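You operate a simulated robot arm through the tools that you are given. There is no shell and no other tool. Be economical: measure what you need, move in short steps, check, and stop when the job is done.

You run a simulated robot arm. Do the job below in one go: nothing can be reset, and whatever is moved stays where it is left.

## Task
Fetch the blue ring gauge and set it on the torn card.

Only the result counts: the job must be done as asked and must still hold three seconds after the hand-in. Knocking over, shifting, dropping, spilling or breaking anything else fails it.

## Robot
A 6-joint arm with a two-finger parallel gripper, fixed in place. Base frame: the origin is at the foot of the arm, x ahead of it, y to its left, z up; the work surface is at about z = 860. Units: mm, degrees, N and s.
With the tool pointing down near the work surface it reaches from about 260 to 680 mm from the base axis. Its first joint turns from -66.0 to 66.0 degrees. Payload 2.9 kg.
Tool frame: the origin (TCP) lies between the finger pads and is the grasp point; the fingertips stand 30 mm ahead of it; z points along the fingers, y is the line along which they close. Largest opening 110 mm; finger width 20, thickness 10; the body of the gripper, 48 by 112 mm, starts 55 mm behind the TCP.
Orientation is told as [roll, pitch, yaw] about the base's x, y, z axes, in that order, counted from this pose: with the fingers straight down and closing along the base's y, the tool's x points along the base's -x, its y along +y and its z along -z.

## Interface
- The arm moves only by the tool send_rows. Its argument "moves" is a list of rows, each a list of 7 numbers: the shift along the tool's x, y, z in cm, then the turn, a rotation vector about the tool's x, y, z in degrees, then the finger opening in cm, from 0 to 11. In form: [[tx, ty, tz, rx, ry, rz, jaw], ...]. A call has 1 to 8 rows; each row is the pose to reach, as a shift and turn from the pose commanded when the call began, along the tool's axes at that moment. Each row takes 0.2 s and may step no farther than 50 mm and 8.6 degrees from the row before; otherwise, or with a gripper value out of range, the whole call is refused. Where a pose cannot be reached the arm comes as near as it can. A force on the tool above 40 N (or 10 N above the force at the start of the call, whichever is more), or a blocked arm, ends the call early, and 0.2 s more pass. The fingers move at their own pace (about 108 mm/s each) and stop on an object; they squeeze with about 35 N. The grip force told is the motor's: it shows also when the fingers shut on nothing. Time passes only in rows, and 0.2 s behind the last, so rows that repeat a pose let the fingers close. It gives the time, the measured TCP pose, the force on the tool (base axes), the opening and the grip force at its end, in the units of the frame above (readings bear some noise).
- Cameras (640 x 400 px; columns grow to the right, rows downward): "scene" is fixed at [101.4, 438.5, 1383.5]; the picture's right is [-0.65, -0.76, 0.00], its down [-0.40, 0.34, -0.85] and it looks along [0.65, -0.55, -0.52] (base axes); focal length 371 px, centre (320, 200). "wrist" rides on the gripper at [-36, 0, -57] in the tool frame; the picture's right is [0.00, -1.00, 0.00], its down [0.97, 0.00, -0.24] and it looks along [0.24, 0.00, 0.97] (tool axes); focal length 218 px, centre (320, 200). There is no depth. A picture from a camera that has moved, and an enlarged one, comes with that camera's place and axes in the base frame and with its lens. The place of the scene camera against the robot may be out by one fixed shift of up to 18 mm in any direction.
- capture(camera): a new picture of that camera. It takes no simulated time.
- close_up(camera, box): a new picture of the part [left, top, right, bottom] of that camera's present view, enlarged. It takes no simulated time.
- finish_job(): hands the job in; it is judged then, once.

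Go step by step. Nothing tells you positions but the pictures and the camera data: compare them with the known pose of the tool, close in by small moves and look again before you grip or let go. The budget is 90 turns and 38 pictures, counting those below and the enlarged ones. Unless the task says otherwise, let go and move clear before handing in, and close with one line.

The tools are called after "Request:" as name(argument=value, ...) on one line, values as JSON. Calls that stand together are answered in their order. send_rows: Moves the arm, as the interface text tells. Its arguments: {"type":"object","properties":{"moves":{"type":"array","items":{"type":"array","items":{"type":"number"}}}},"required":["moves"]} The other tools are called the same way: capture (camera) takes a picture; close_up (camera, box) takes an enlarged picture of a part of a camera's view; finish_job () hands the job in.

At the start:

```text
time: 0.0
eef_pos: [455.8, 209.0, 1173.8]
tcp_rot: [-0.1, -0.1, -0.1]
force: [0.0, 0.1, 0.2]
width: 109.9
grasp_force: 0.0
```

scene: 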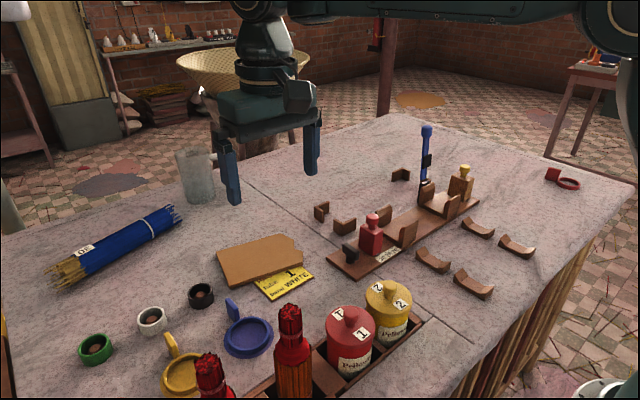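
wrist: 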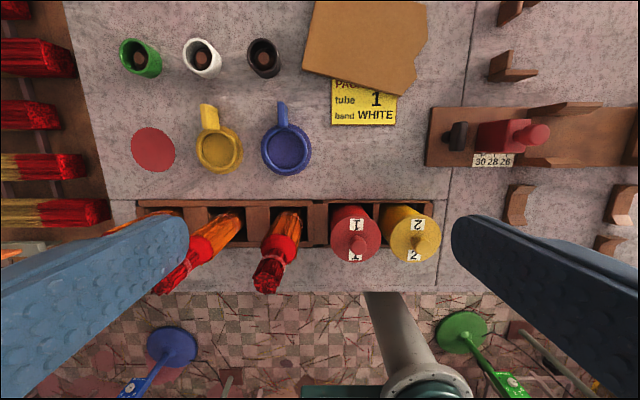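

I see a blue ring-with-handle item beside a yellow one, and a torn brown card behind them. I'll look closer to identify the ring gauge before I move.

Request:
close_up(camera="scene", box=[150, 220, 330, 400])

Request:
close_up(camera="scene", box=[380, 110, 600, 248])

Request:
close_up(camera="wrist", box=[180, 0, 440, 200])

```text
2.22 times, centred on (240, 310) of scene
camera zoom: at [101.4, 438.5, 1383.5], right [-0.65, -0.76, 0.0], down [-0.4, 0.34, -0.85], along [0.65, -0.55, -0.52], focal length 824 px, centre (498, -44)
```

zoom: 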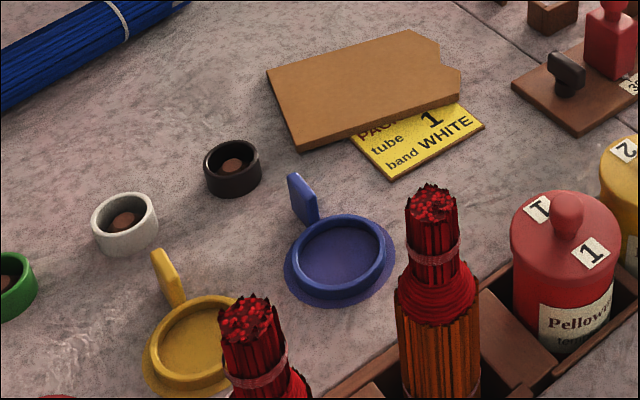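

```text
2.90 times, centred on (490, 179) of scene
camera zoom: at [101.4, 438.5, 1383.5], right [-0.65, -0.76, 0.0], down [-0.4, 0.34, -0.85], along [0.65, -0.55, -0.52], focal length 1075 px, centre (-173, 261)
```

zoom: 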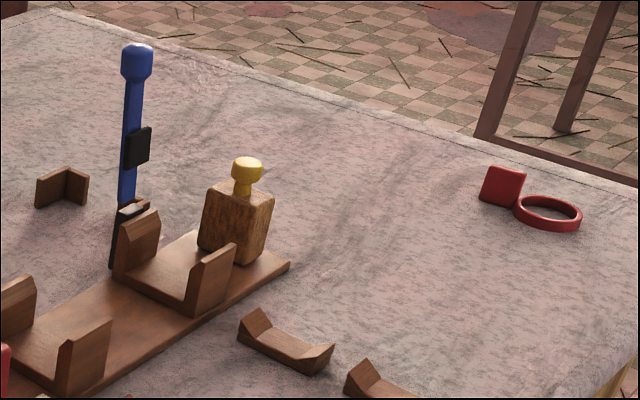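

```text
2.00 times, centred on (310, 100) of wrist
camera zoom: at [492.3, 208.7, 1229.7], right [0.0, -1.0, 0.0], down [-0.97, 0.0, 0.24], along [-0.24, 0.0, -0.97], focal length 436 px, centre (340, 400)
```

zoom: 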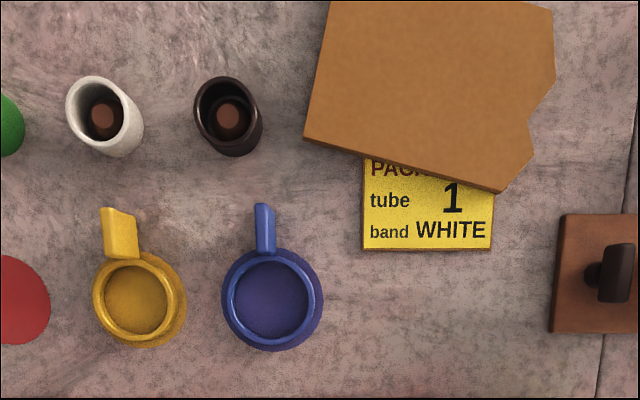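

The blue ring gauge is a ring with an upright tab, standing on a blue spot near (488, 264), and the card is near (640, 142). I'll move out over them for a better look.

Request:
send_rows(moves=[[-4, 1, 2, 0, 0, 0, 11], [-8, 2, 5, 0, 0, 0, 11], [-12, 2, 8, 0, 0, 0, 11], [-12, 2, 10, 0, 0, 0, 11], [-12, 2, 10, 0, 0, 0, 11]])

Request:
capture(camera="wrist")

```text
refused: row 2 steps farther than a row can; nothing moved
```

```text
32 pictures are left
camera wrist: at [492.3, 208.7, 1229.7], right [0.0, -1.0, 0.0], down [-0.97, 0.0, 0.24], along [-0.24, 0.0, -0.97], focal length 218 px, centre (320, 200)
```

wrist: 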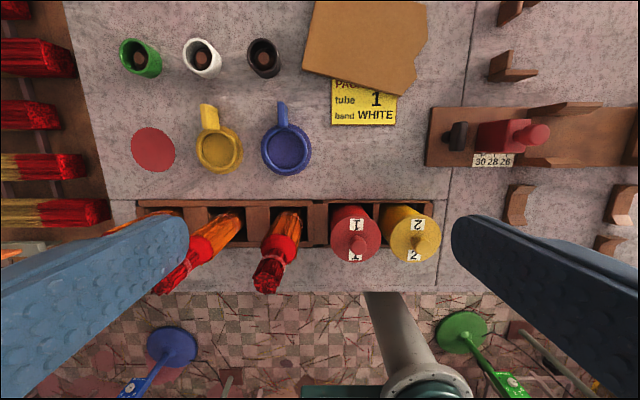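

The move was refused because one step was too long, so I'm sending it again with smaller steps.

Request:
send_rows(moves=[[-3, 1, 2, 0, 0, 0, 11], [-6, 2, 4, 0, 0, 0, 11], [-9, 2, 6, 0, 0, 0, 11], [-12, 2, 8, 0, 0, 0, 11], [-12, 2, 10, 0, 0, 0, 11], [-12, 2, 10, 0, 0, 0, 11]])

```text
time: 1.4
eef_pos: [577.8, 228.2, 1072.5]
tcp_rot: [0.1, -0.1, 0.1]
force: [-0.5, 0.4, -0.4]
width: 110.3
grasp_force: 0.0
```

The arm is now above the area between the ring and the card, so I'll take a look.

Request:
capture(camera="wrist")

Request:
close_up(camera="scene", box=[200, 220, 330, 360])

```text
31 pictures are left
camera wrist: at [613.1, 228.0, 1130.2], right [0.0, -1.0, 0.0], down [-0.97, 0.0, 0.24], along [-0.24, 0.0, -0.97], focal length 218 px, centre (320, 200)
```

wrist: 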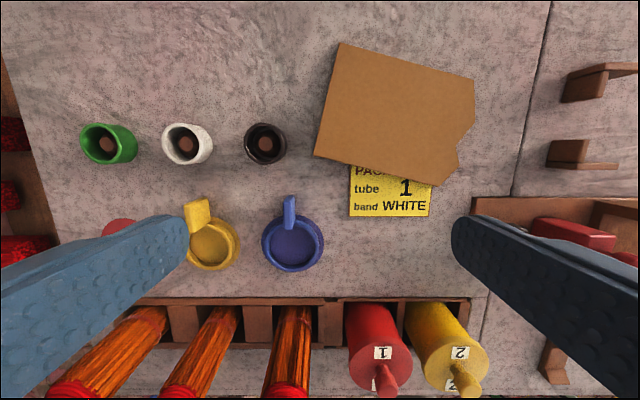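

```text
2.86 times, centred on (265, 290) of scene
camera zoom: at [101.4, 438.5, 1383.5], right [-0.65, -0.76, 0.0], down [-0.4, 0.34, -0.85], along [0.65, -0.55, -0.52], focal length 1060 px, centre (477, -57)
```

zoom: 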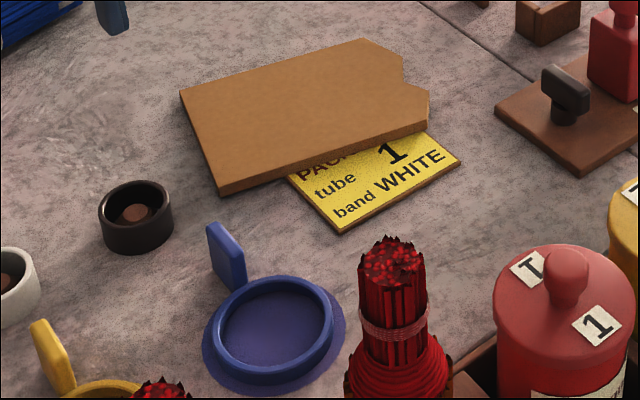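

The card is centred near (641, 145), and the ring near (490, 263) with its tab on the +x side. I'll come in lower above the tab to see its exact shape.

Request:
send_rows(moves=[[2, 1.3, 2, 0, 0, 0, 8], [4, 2.6, 4, 0, 0, 0, 8], [5, 3.8, 6, 0, 0, 0, 7], [5, 3.8, 8, 0, 0, 0, 7], [5, 3.8, 8, 0, 0, 0, 7]])

Request:
capture(camera="wrist")

```text
time: 2.6
eef_pos: [527.1, 267.6, 994.0]
tcp_rot: [0.0, 0.0, 0.0]
force: [0.3, 0.4, 0.1]
width: 70.0
grasp_force: 0.0
```

```text
29 pictures are left
camera wrist: at [562.8, 266.9, 1049.7], right [0.0, -1.0, 0.0], down [-0.97, 0.0, 0.24], along [-0.24, 0.0, -0.97], focal length 218 px, centre (320, 200)
```

wrist: 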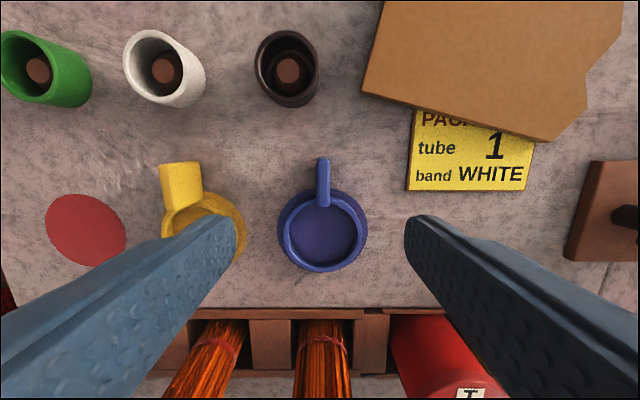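

The tab looks like a thin plate running along x, which suits the fingers closing along y. I'll enlarge it to confirm.

Request:
close_up(camera="wrist", box=[256, 140, 384, 280])

Request:
close_up(camera="scene", box=[210, 280, 290, 370])

```text
2.86 times, centred on (320, 210) of wrist
camera zoom: at [562.8, 266.9, 1049.7], right [0.0, -1.0, 0.0], down [-0.97, 0.0, 0.24], along [-0.24, 0.0, -0.97], focal length 624 px, centre (320, 171)
```

zoom: 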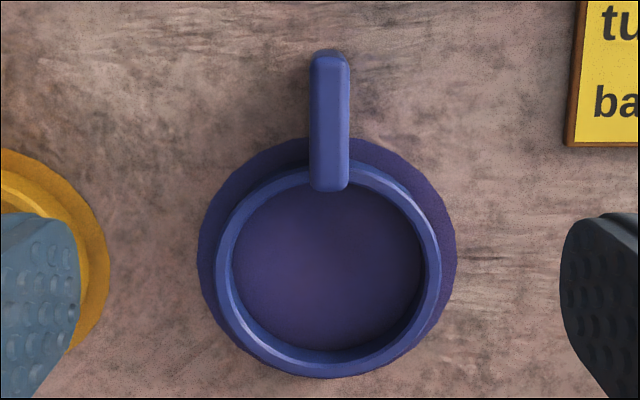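

```text
4.44 times, centred on (250, 325) of scene
camera zoom: at [101.4, 438.5, 1383.5], right [-0.65, -0.76, 0.0], down [-0.4, 0.34, -0.85], along [0.65, -0.55, -0.52], focal length 1649 px, centre (631, -356)
```

zoom: 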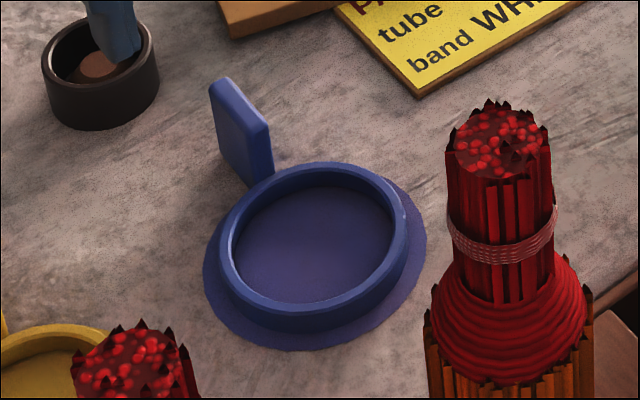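

The tab is a plate about 10 mm thick, spanning x 520 to 553 at y≈265, with its top near z 892. I'll go down part way, centred on it, and check.

Request:
send_rows(moves=[[-0.5, -0.2, 2, 0, 0, 0, 5], [-1.1, -0.3, 4, 0, 0, 0, 5], [-1.1, -0.3, 6, 0, 0, 0, 4.5], [-1.1, -0.3, 6, 0, 0, 0, 4.5]])

Request:
capture(camera="wrist")

Request:
close_up(camera="scene", box=[200, 240, 300, 370])

```text
time: 3.6
eef_pos: [537.0, 264.2, 932.8]
tcp_rot: [0.0, 0.0, -0.1]
force: [0.1, -0.1, -1.1]
width: 44.8
grasp_force: 0.0
```

```text
26 pictures are left
camera wrist: at [573.4, 263.7, 989.1], right [0.0, -1.0, 0.0], down [-0.97, 0.0, 0.24], along [-0.24, 0.0, -0.97], focal length 218 px, centre (320, 200)
```

wrist: 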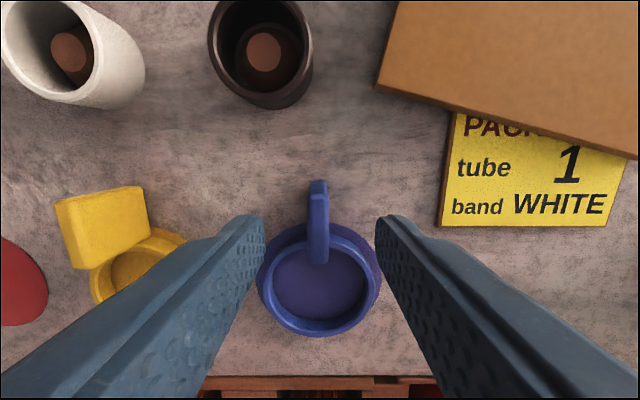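

```text
3.08 times, centred on (250, 305) of scene
camera zoom: at [101.4, 438.5, 1383.5], right [-0.65, -0.76, 0.0], down [-0.4, 0.34, -0.85], along [0.65, -0.55, -0.52], focal length 1141 px, centre (535, -123)
```

zoom: 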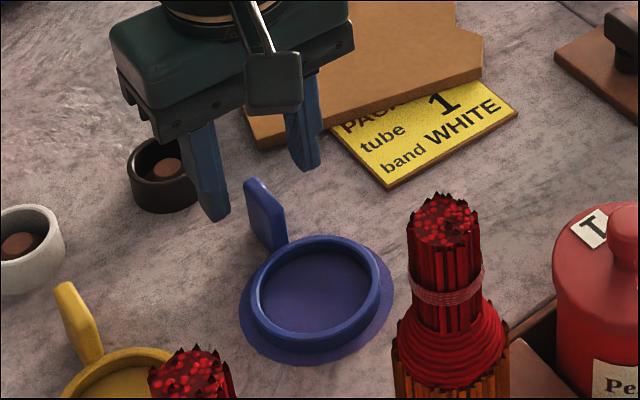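

The fingers straddle the tab evenly, and two views put the tab at x 520–552 with its top at z≈895. I'll go down to about z 896 and close.

Request:
send_rows(moves=[[0, 0, 1.2, 0, 0, 0, 4.5], [0, 0, 2.4, 0, 0, 0, 4.5], [0, 0, 3.6, 0, 0, 0, 4.5], [0, 0, 3.6, 0, 0, 0, 2], [0, 0, 3.6, 0, 0, 0, 0.4], [0, 0, 3.6, 0, 0, 0, 0.4], [0, 0, 3.6, 0, 0, 0, 0.4]])

Request:
capture(camera="wrist")

```text
time: 5.2
eef_pos: [536.7, 264.0, 897.0]
tcp_rot: [0.0, 0.0, 0.0]
force: [-0.4, -0.1, -0.6]
width: 9.1
grasp_force: 34.4
```

```text
24 pictures are left
camera wrist: at [572.9, 263.8, 953.4], right [0.0, -1.0, 0.0], down [-0.97, 0.0, 0.24], along [-0.24, 0.0, -0.97], focal length 218 px, centre (320, 200)
```

wrist: 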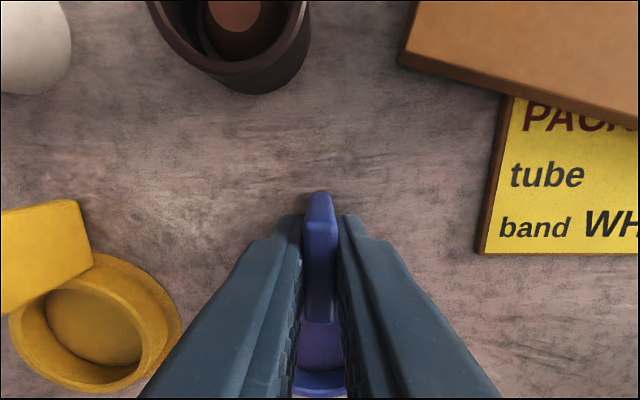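

The tab is held at 9.1 mm. I'll lift straight up and check that the ring comes along.

Request:
send_rows(moves=[[0, 0, -1, 0, 0, 0, 0.4], [0, 0, -2.5, 0, 0, 0, 0.4], [0, 0, -4.5, 0, 0, 0, 0.4], [0, 0, -6.5, 0, 0, 0, 0.4], [0, 0, -8, 0, 0, 0, 0.4], [0, 0, -8, 0, 0, 0, 0.4]])

Request:
capture(camera="scene")

```text
time: 6.6
eef_pos: [536.5, 263.3, 978.2]
tcp_rot: [0.0, 0.0, 0.1]
force: [-0.5, -0.2, -1.4]
width: 9.1
grasp_force: 35.1
```

```text
23 pictures are left
```

scene: 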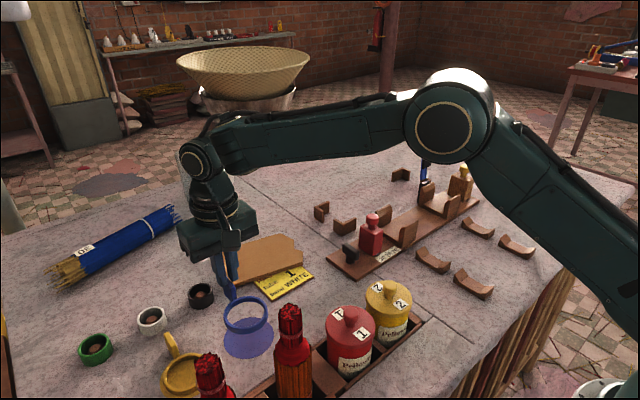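

The ring is up and held. Next I'll carry it over the card while turning it clockwise as seen from above, so its tab points to -y and the arm stays in reach.

Request:
send_rows(moves=[[-1.26, -1.98, 0, 0, 0, 8.4, 0.4], [-2.52, -3.96, 0, 0, 0, 16.8, 0.4], [-3.78, -5.94, 0, 0, 0, 25.2, 0.4], [-5.04, -7.92, 0, 0, 0, 33.6, 0.4], [-6.3, -9.9, 0, 0, 0, 42, 0.4], [-7.56, -11.88, 0, 0, 0, 50.4, 0.4], [-8.82, -13.86, 0, 0, 0, 58.8, 0.4], [-10.05, -15.8, 0, 0, 0, 67, 0.4]])

Request:
send_rows(moves=[[0, 0, 0, 0, 0, 8, 0.4], [0, 0, 0, 0, 0, 16, 0.4], [0, 0, 0, 0, 0, 23, 0.4], [0, 0, 0, 0, 0, 23, 0.4]])

Request:
capture(camera="wrist")

Request:
close_up(camera="scene", box=[180, 180, 380, 320])

```text
time: 8.4
eef_pos: [639.1, 104.9, 975.9]
tcp_rot: [-0.2, 0.0, -67.1]
force: [0.0, -0.8, -1.1]
width: 9.0
grasp_force: 34.9
```

```text
time: 9.4
eef_pos: [638.4, 105.5, 977.6]
tcp_rot: [-0.1, 0.0, -90.2]
force: [0.6, -0.6, -0.8]
width: 9.1
grasp_force: 35.1
```

```text
22 pictures are left
camera wrist: at [638.2, 69.6, 1033.6], right [-1.0, 0.0, 0.0], down [0.0, 0.97, 0.24], along [0.0, 0.24, -0.97], focal length 218 px, centre (320, 200)
```

wrist: 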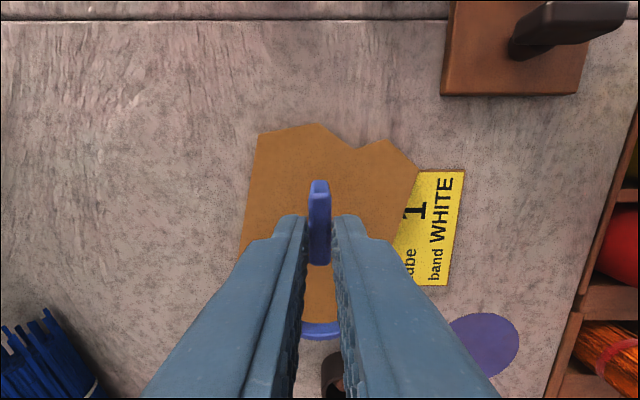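

```text
2.86 times, centred on (280, 250) of scene
camera zoom: at [101.4, 438.5, 1383.5], right [-0.65, -0.76, 0.0], down [-0.4, 0.34, -0.85], along [0.65, -0.55, -0.52], focal length 1060 px, centre (434, 57)
```

zoom: 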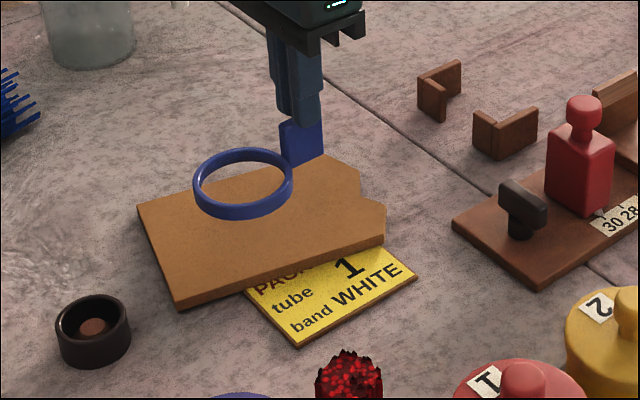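

Checked against this view, the ring's footprint of about x 602–674, y 119–191 falls well inside the card. I'll lower to just above it.

Request:
send_rows(moves=[[0, 0, 1.5, 0, 0, 0, 0.4], [0, 0, 3, 0, 0, 0, 0.4], [0, 0, 4.5, 0, 0, 0, 0.4], [0, 0, 5.5, 0, 0, 0, 0.4], [0, 0, 6.2, 0, 0, 0, 0.4], [0, 0, 6.2, 0, 0, 0, 0.4]])

Request:
close_up(camera="scene", box=[210, 200, 330, 300])

```text
time: 10.8
eef_pos: [635.8, 107.4, 913.7]
tcp_rot: [-0.2, 0.0, -89.9]
force: [-1.4, -0.6, 2.0]
width: 9.3
grasp_force: 35.0
```

```text
4.00 times, centred on (270, 250) of scene
camera zoom: at [101.3, 438.5, 1383.5], right [-0.65, -0.76, 0.0], down [-0.4, 0.34, -0.85], along [0.65, -0.55, -0.52], focal length 1484 px, centre (520, 0)
```

zoom: 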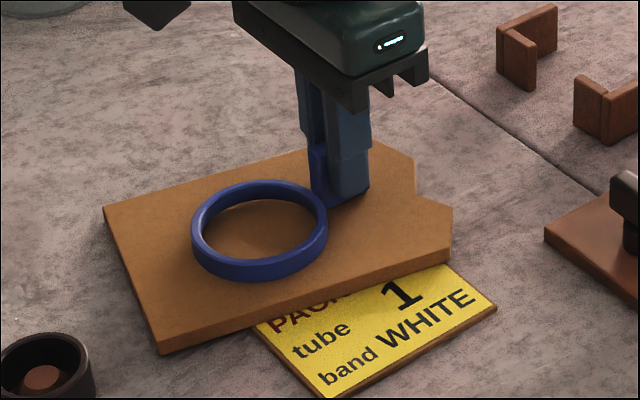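

The ring is nearly touching the card. I'll go on down in small steps and watch the force.

Request:
send_rows(moves=[[0, 0, 0.15, 0, 0, 0, 0.4], [0, 0, 0.15, 0, 0, 0, 0.4]])

```text
time: 11.4
eef_pos: [638.3, 105.8, 913.8]
tcp_rot: [0.0, 0.0, -90.0]
force: [-1.5, -0.1, 1.3]
width: 9.2
grasp_force: 35.1
```

Request:
send_rows(moves=[[0, 0, 0.2, 0, 0, 0, 0.4], [0, 0, 0.2, 0, 0, 0, 0.4], [0, 0, 0.2, 0, 0, 0, 0.4]])

Request:
close_up(camera="scene", box=[240, 220, 320, 280])

```text
time: 12.2
eef_pos: [637.7, 105.9, 913.1]
tcp_rot: [0.2, -0.1, -90.0]
force: [-2.4, 2.1, 16.5]
width: 9.3
grasp_force: 34.6
```

```text
6.67 times, centred on (280, 250) of scene
camera zoom: at [101.0, 438.5, 1383.5], right [-0.65, -0.76, 0.0], down [-0.4, 0.34, -0.85], along [0.65, -0.55, -0.52], focal length 2473 px, centre (587, -133)
```

zoom: 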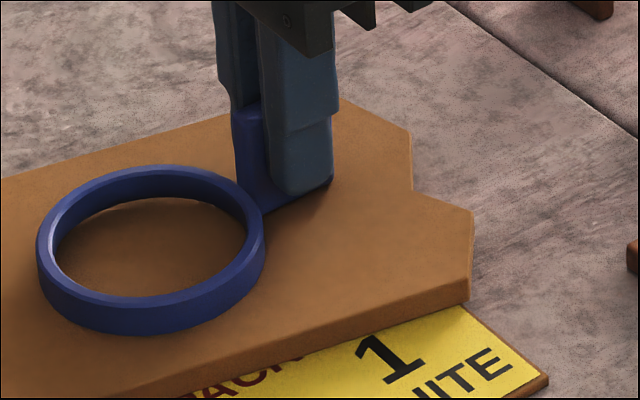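

It is in contact, with 16 N upward. I'll ease up a millimetre, open gently and rise clear.

Request:
send_rows(moves=[[0, 0, -0.1, 0, 0, 0, 0.4], [0, 0, -0.1, 0, 0, 0, 0.4]])

```text
time: 12.8
eef_pos: [637.2, 105.9, 914.0]
tcp_rot: [0.1, 0.0, -90.0]
force: [1.4, 2.8, 16.8]
width: 9.7
grasp_force: 35.4
```

Request:
send_rows(moves=[[0, 0, -0.1, 0, 0, 0, 0.4], [0, 0, -0.1, 0, 0, 0, 0.4]])

```text
time: 13.4
eef_pos: [637.6, 105.7, 913.9]
tcp_rot: [0.0, 0.1, -90.0]
force: [2.3, 0.7, 7.6]
width: 9.2
grasp_force: 35.2
```

The load is now light, so I'll open the fingers slowly.

Request:
send_rows(moves=[[0, 0, -0.05, 0, 0, 0, 1.2], [0, 0, -0.05, 0, 0, 0, 2], [0, 0, -0.05, 0, 0, 0, 3.5], [0, 0, -0.05, 0, 0, 0, 3.5]])

Request:
capture(camera="wrist")

```text
time: 14.4
eef_pos: [637.1, 106.0, 915.2]
tcp_rot: [0.0, 0.0, -90.0]
force: [-0.3, 0.4, 0.1]
width: 34.9
grasp_force: 0.1
```

```text
18 pictures are left
camera wrist: at [637.7, 69.3, 971.1], right [-1.0, 0.0, 0.0], down [0.0, 0.97, 0.24], along [0.0, 0.24, -0.97], focal length 218 px, centre (320, 200)
```

wrist: 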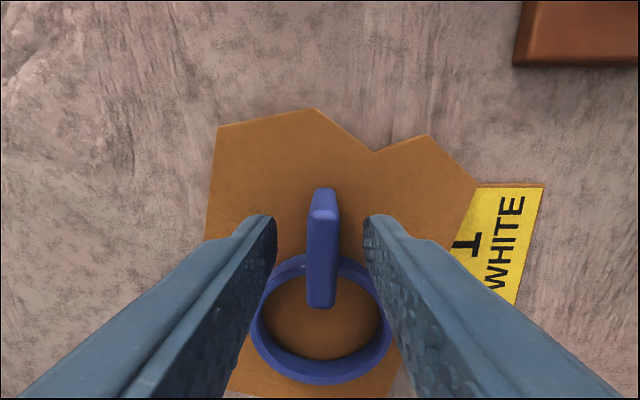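

The fingers are free on both sides and the ring sits flat on the card. I'll rise clear and check.

Request:
send_rows(moves=[[0, 0, -2, 0, 0, 0, 3.5], [0, 0, -5, 0, 0, 0, 3.5], [0, 0, -9, 0, 0, 0, 3.5], [0, 0, -13, 0, 0, 0, 3.5], [0, 0, -16, 0, 0, 0, 3.5], [0, 0, -16, 0, 0, 0, 3.5]])

Request:
capture(camera="wrist")

Request:
capture(camera="scene")

```text
time: 15.8
eef_pos: [637.2, 106.6, 1075.5]
tcp_rot: [-0.1, 0.1, -90.0]
force: [0.5, 0.5, -0.8]
width: 35.1
grasp_force: 0.1
```

```text
17 pictures are left
camera wrist: at [637.8, 68.9, 1131.3], right [-1.0, 0.0, 0.0], down [0.0, 0.97, 0.24], along [0.0, 0.24, -0.97], focal length 218 px, centre (320, 200)
```

wrist: 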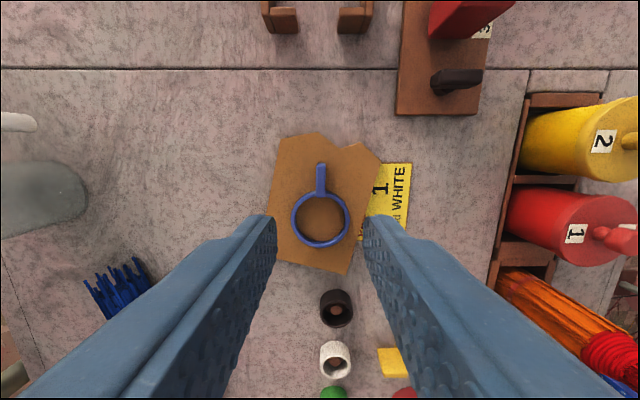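

```text
16 pictures are left
```

scene: 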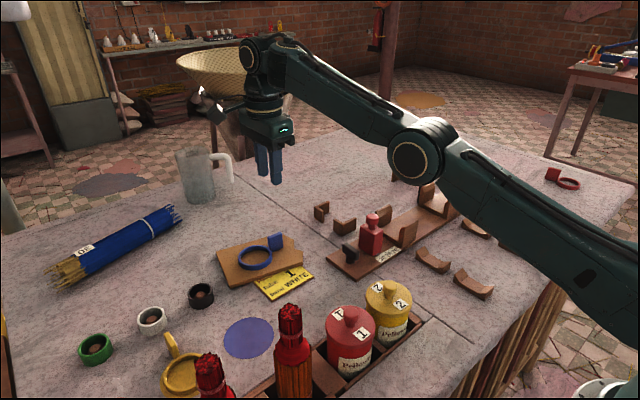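

The ring gauge lies wholly on the card, nothing else appears to have moved, and the arm is clear, so I'm handing in.

Request:
finish_job()

```text
The job is handed in.
```

The blue ring gauge is on the torn card, released, with the arm clear and nothing else visibly moved.
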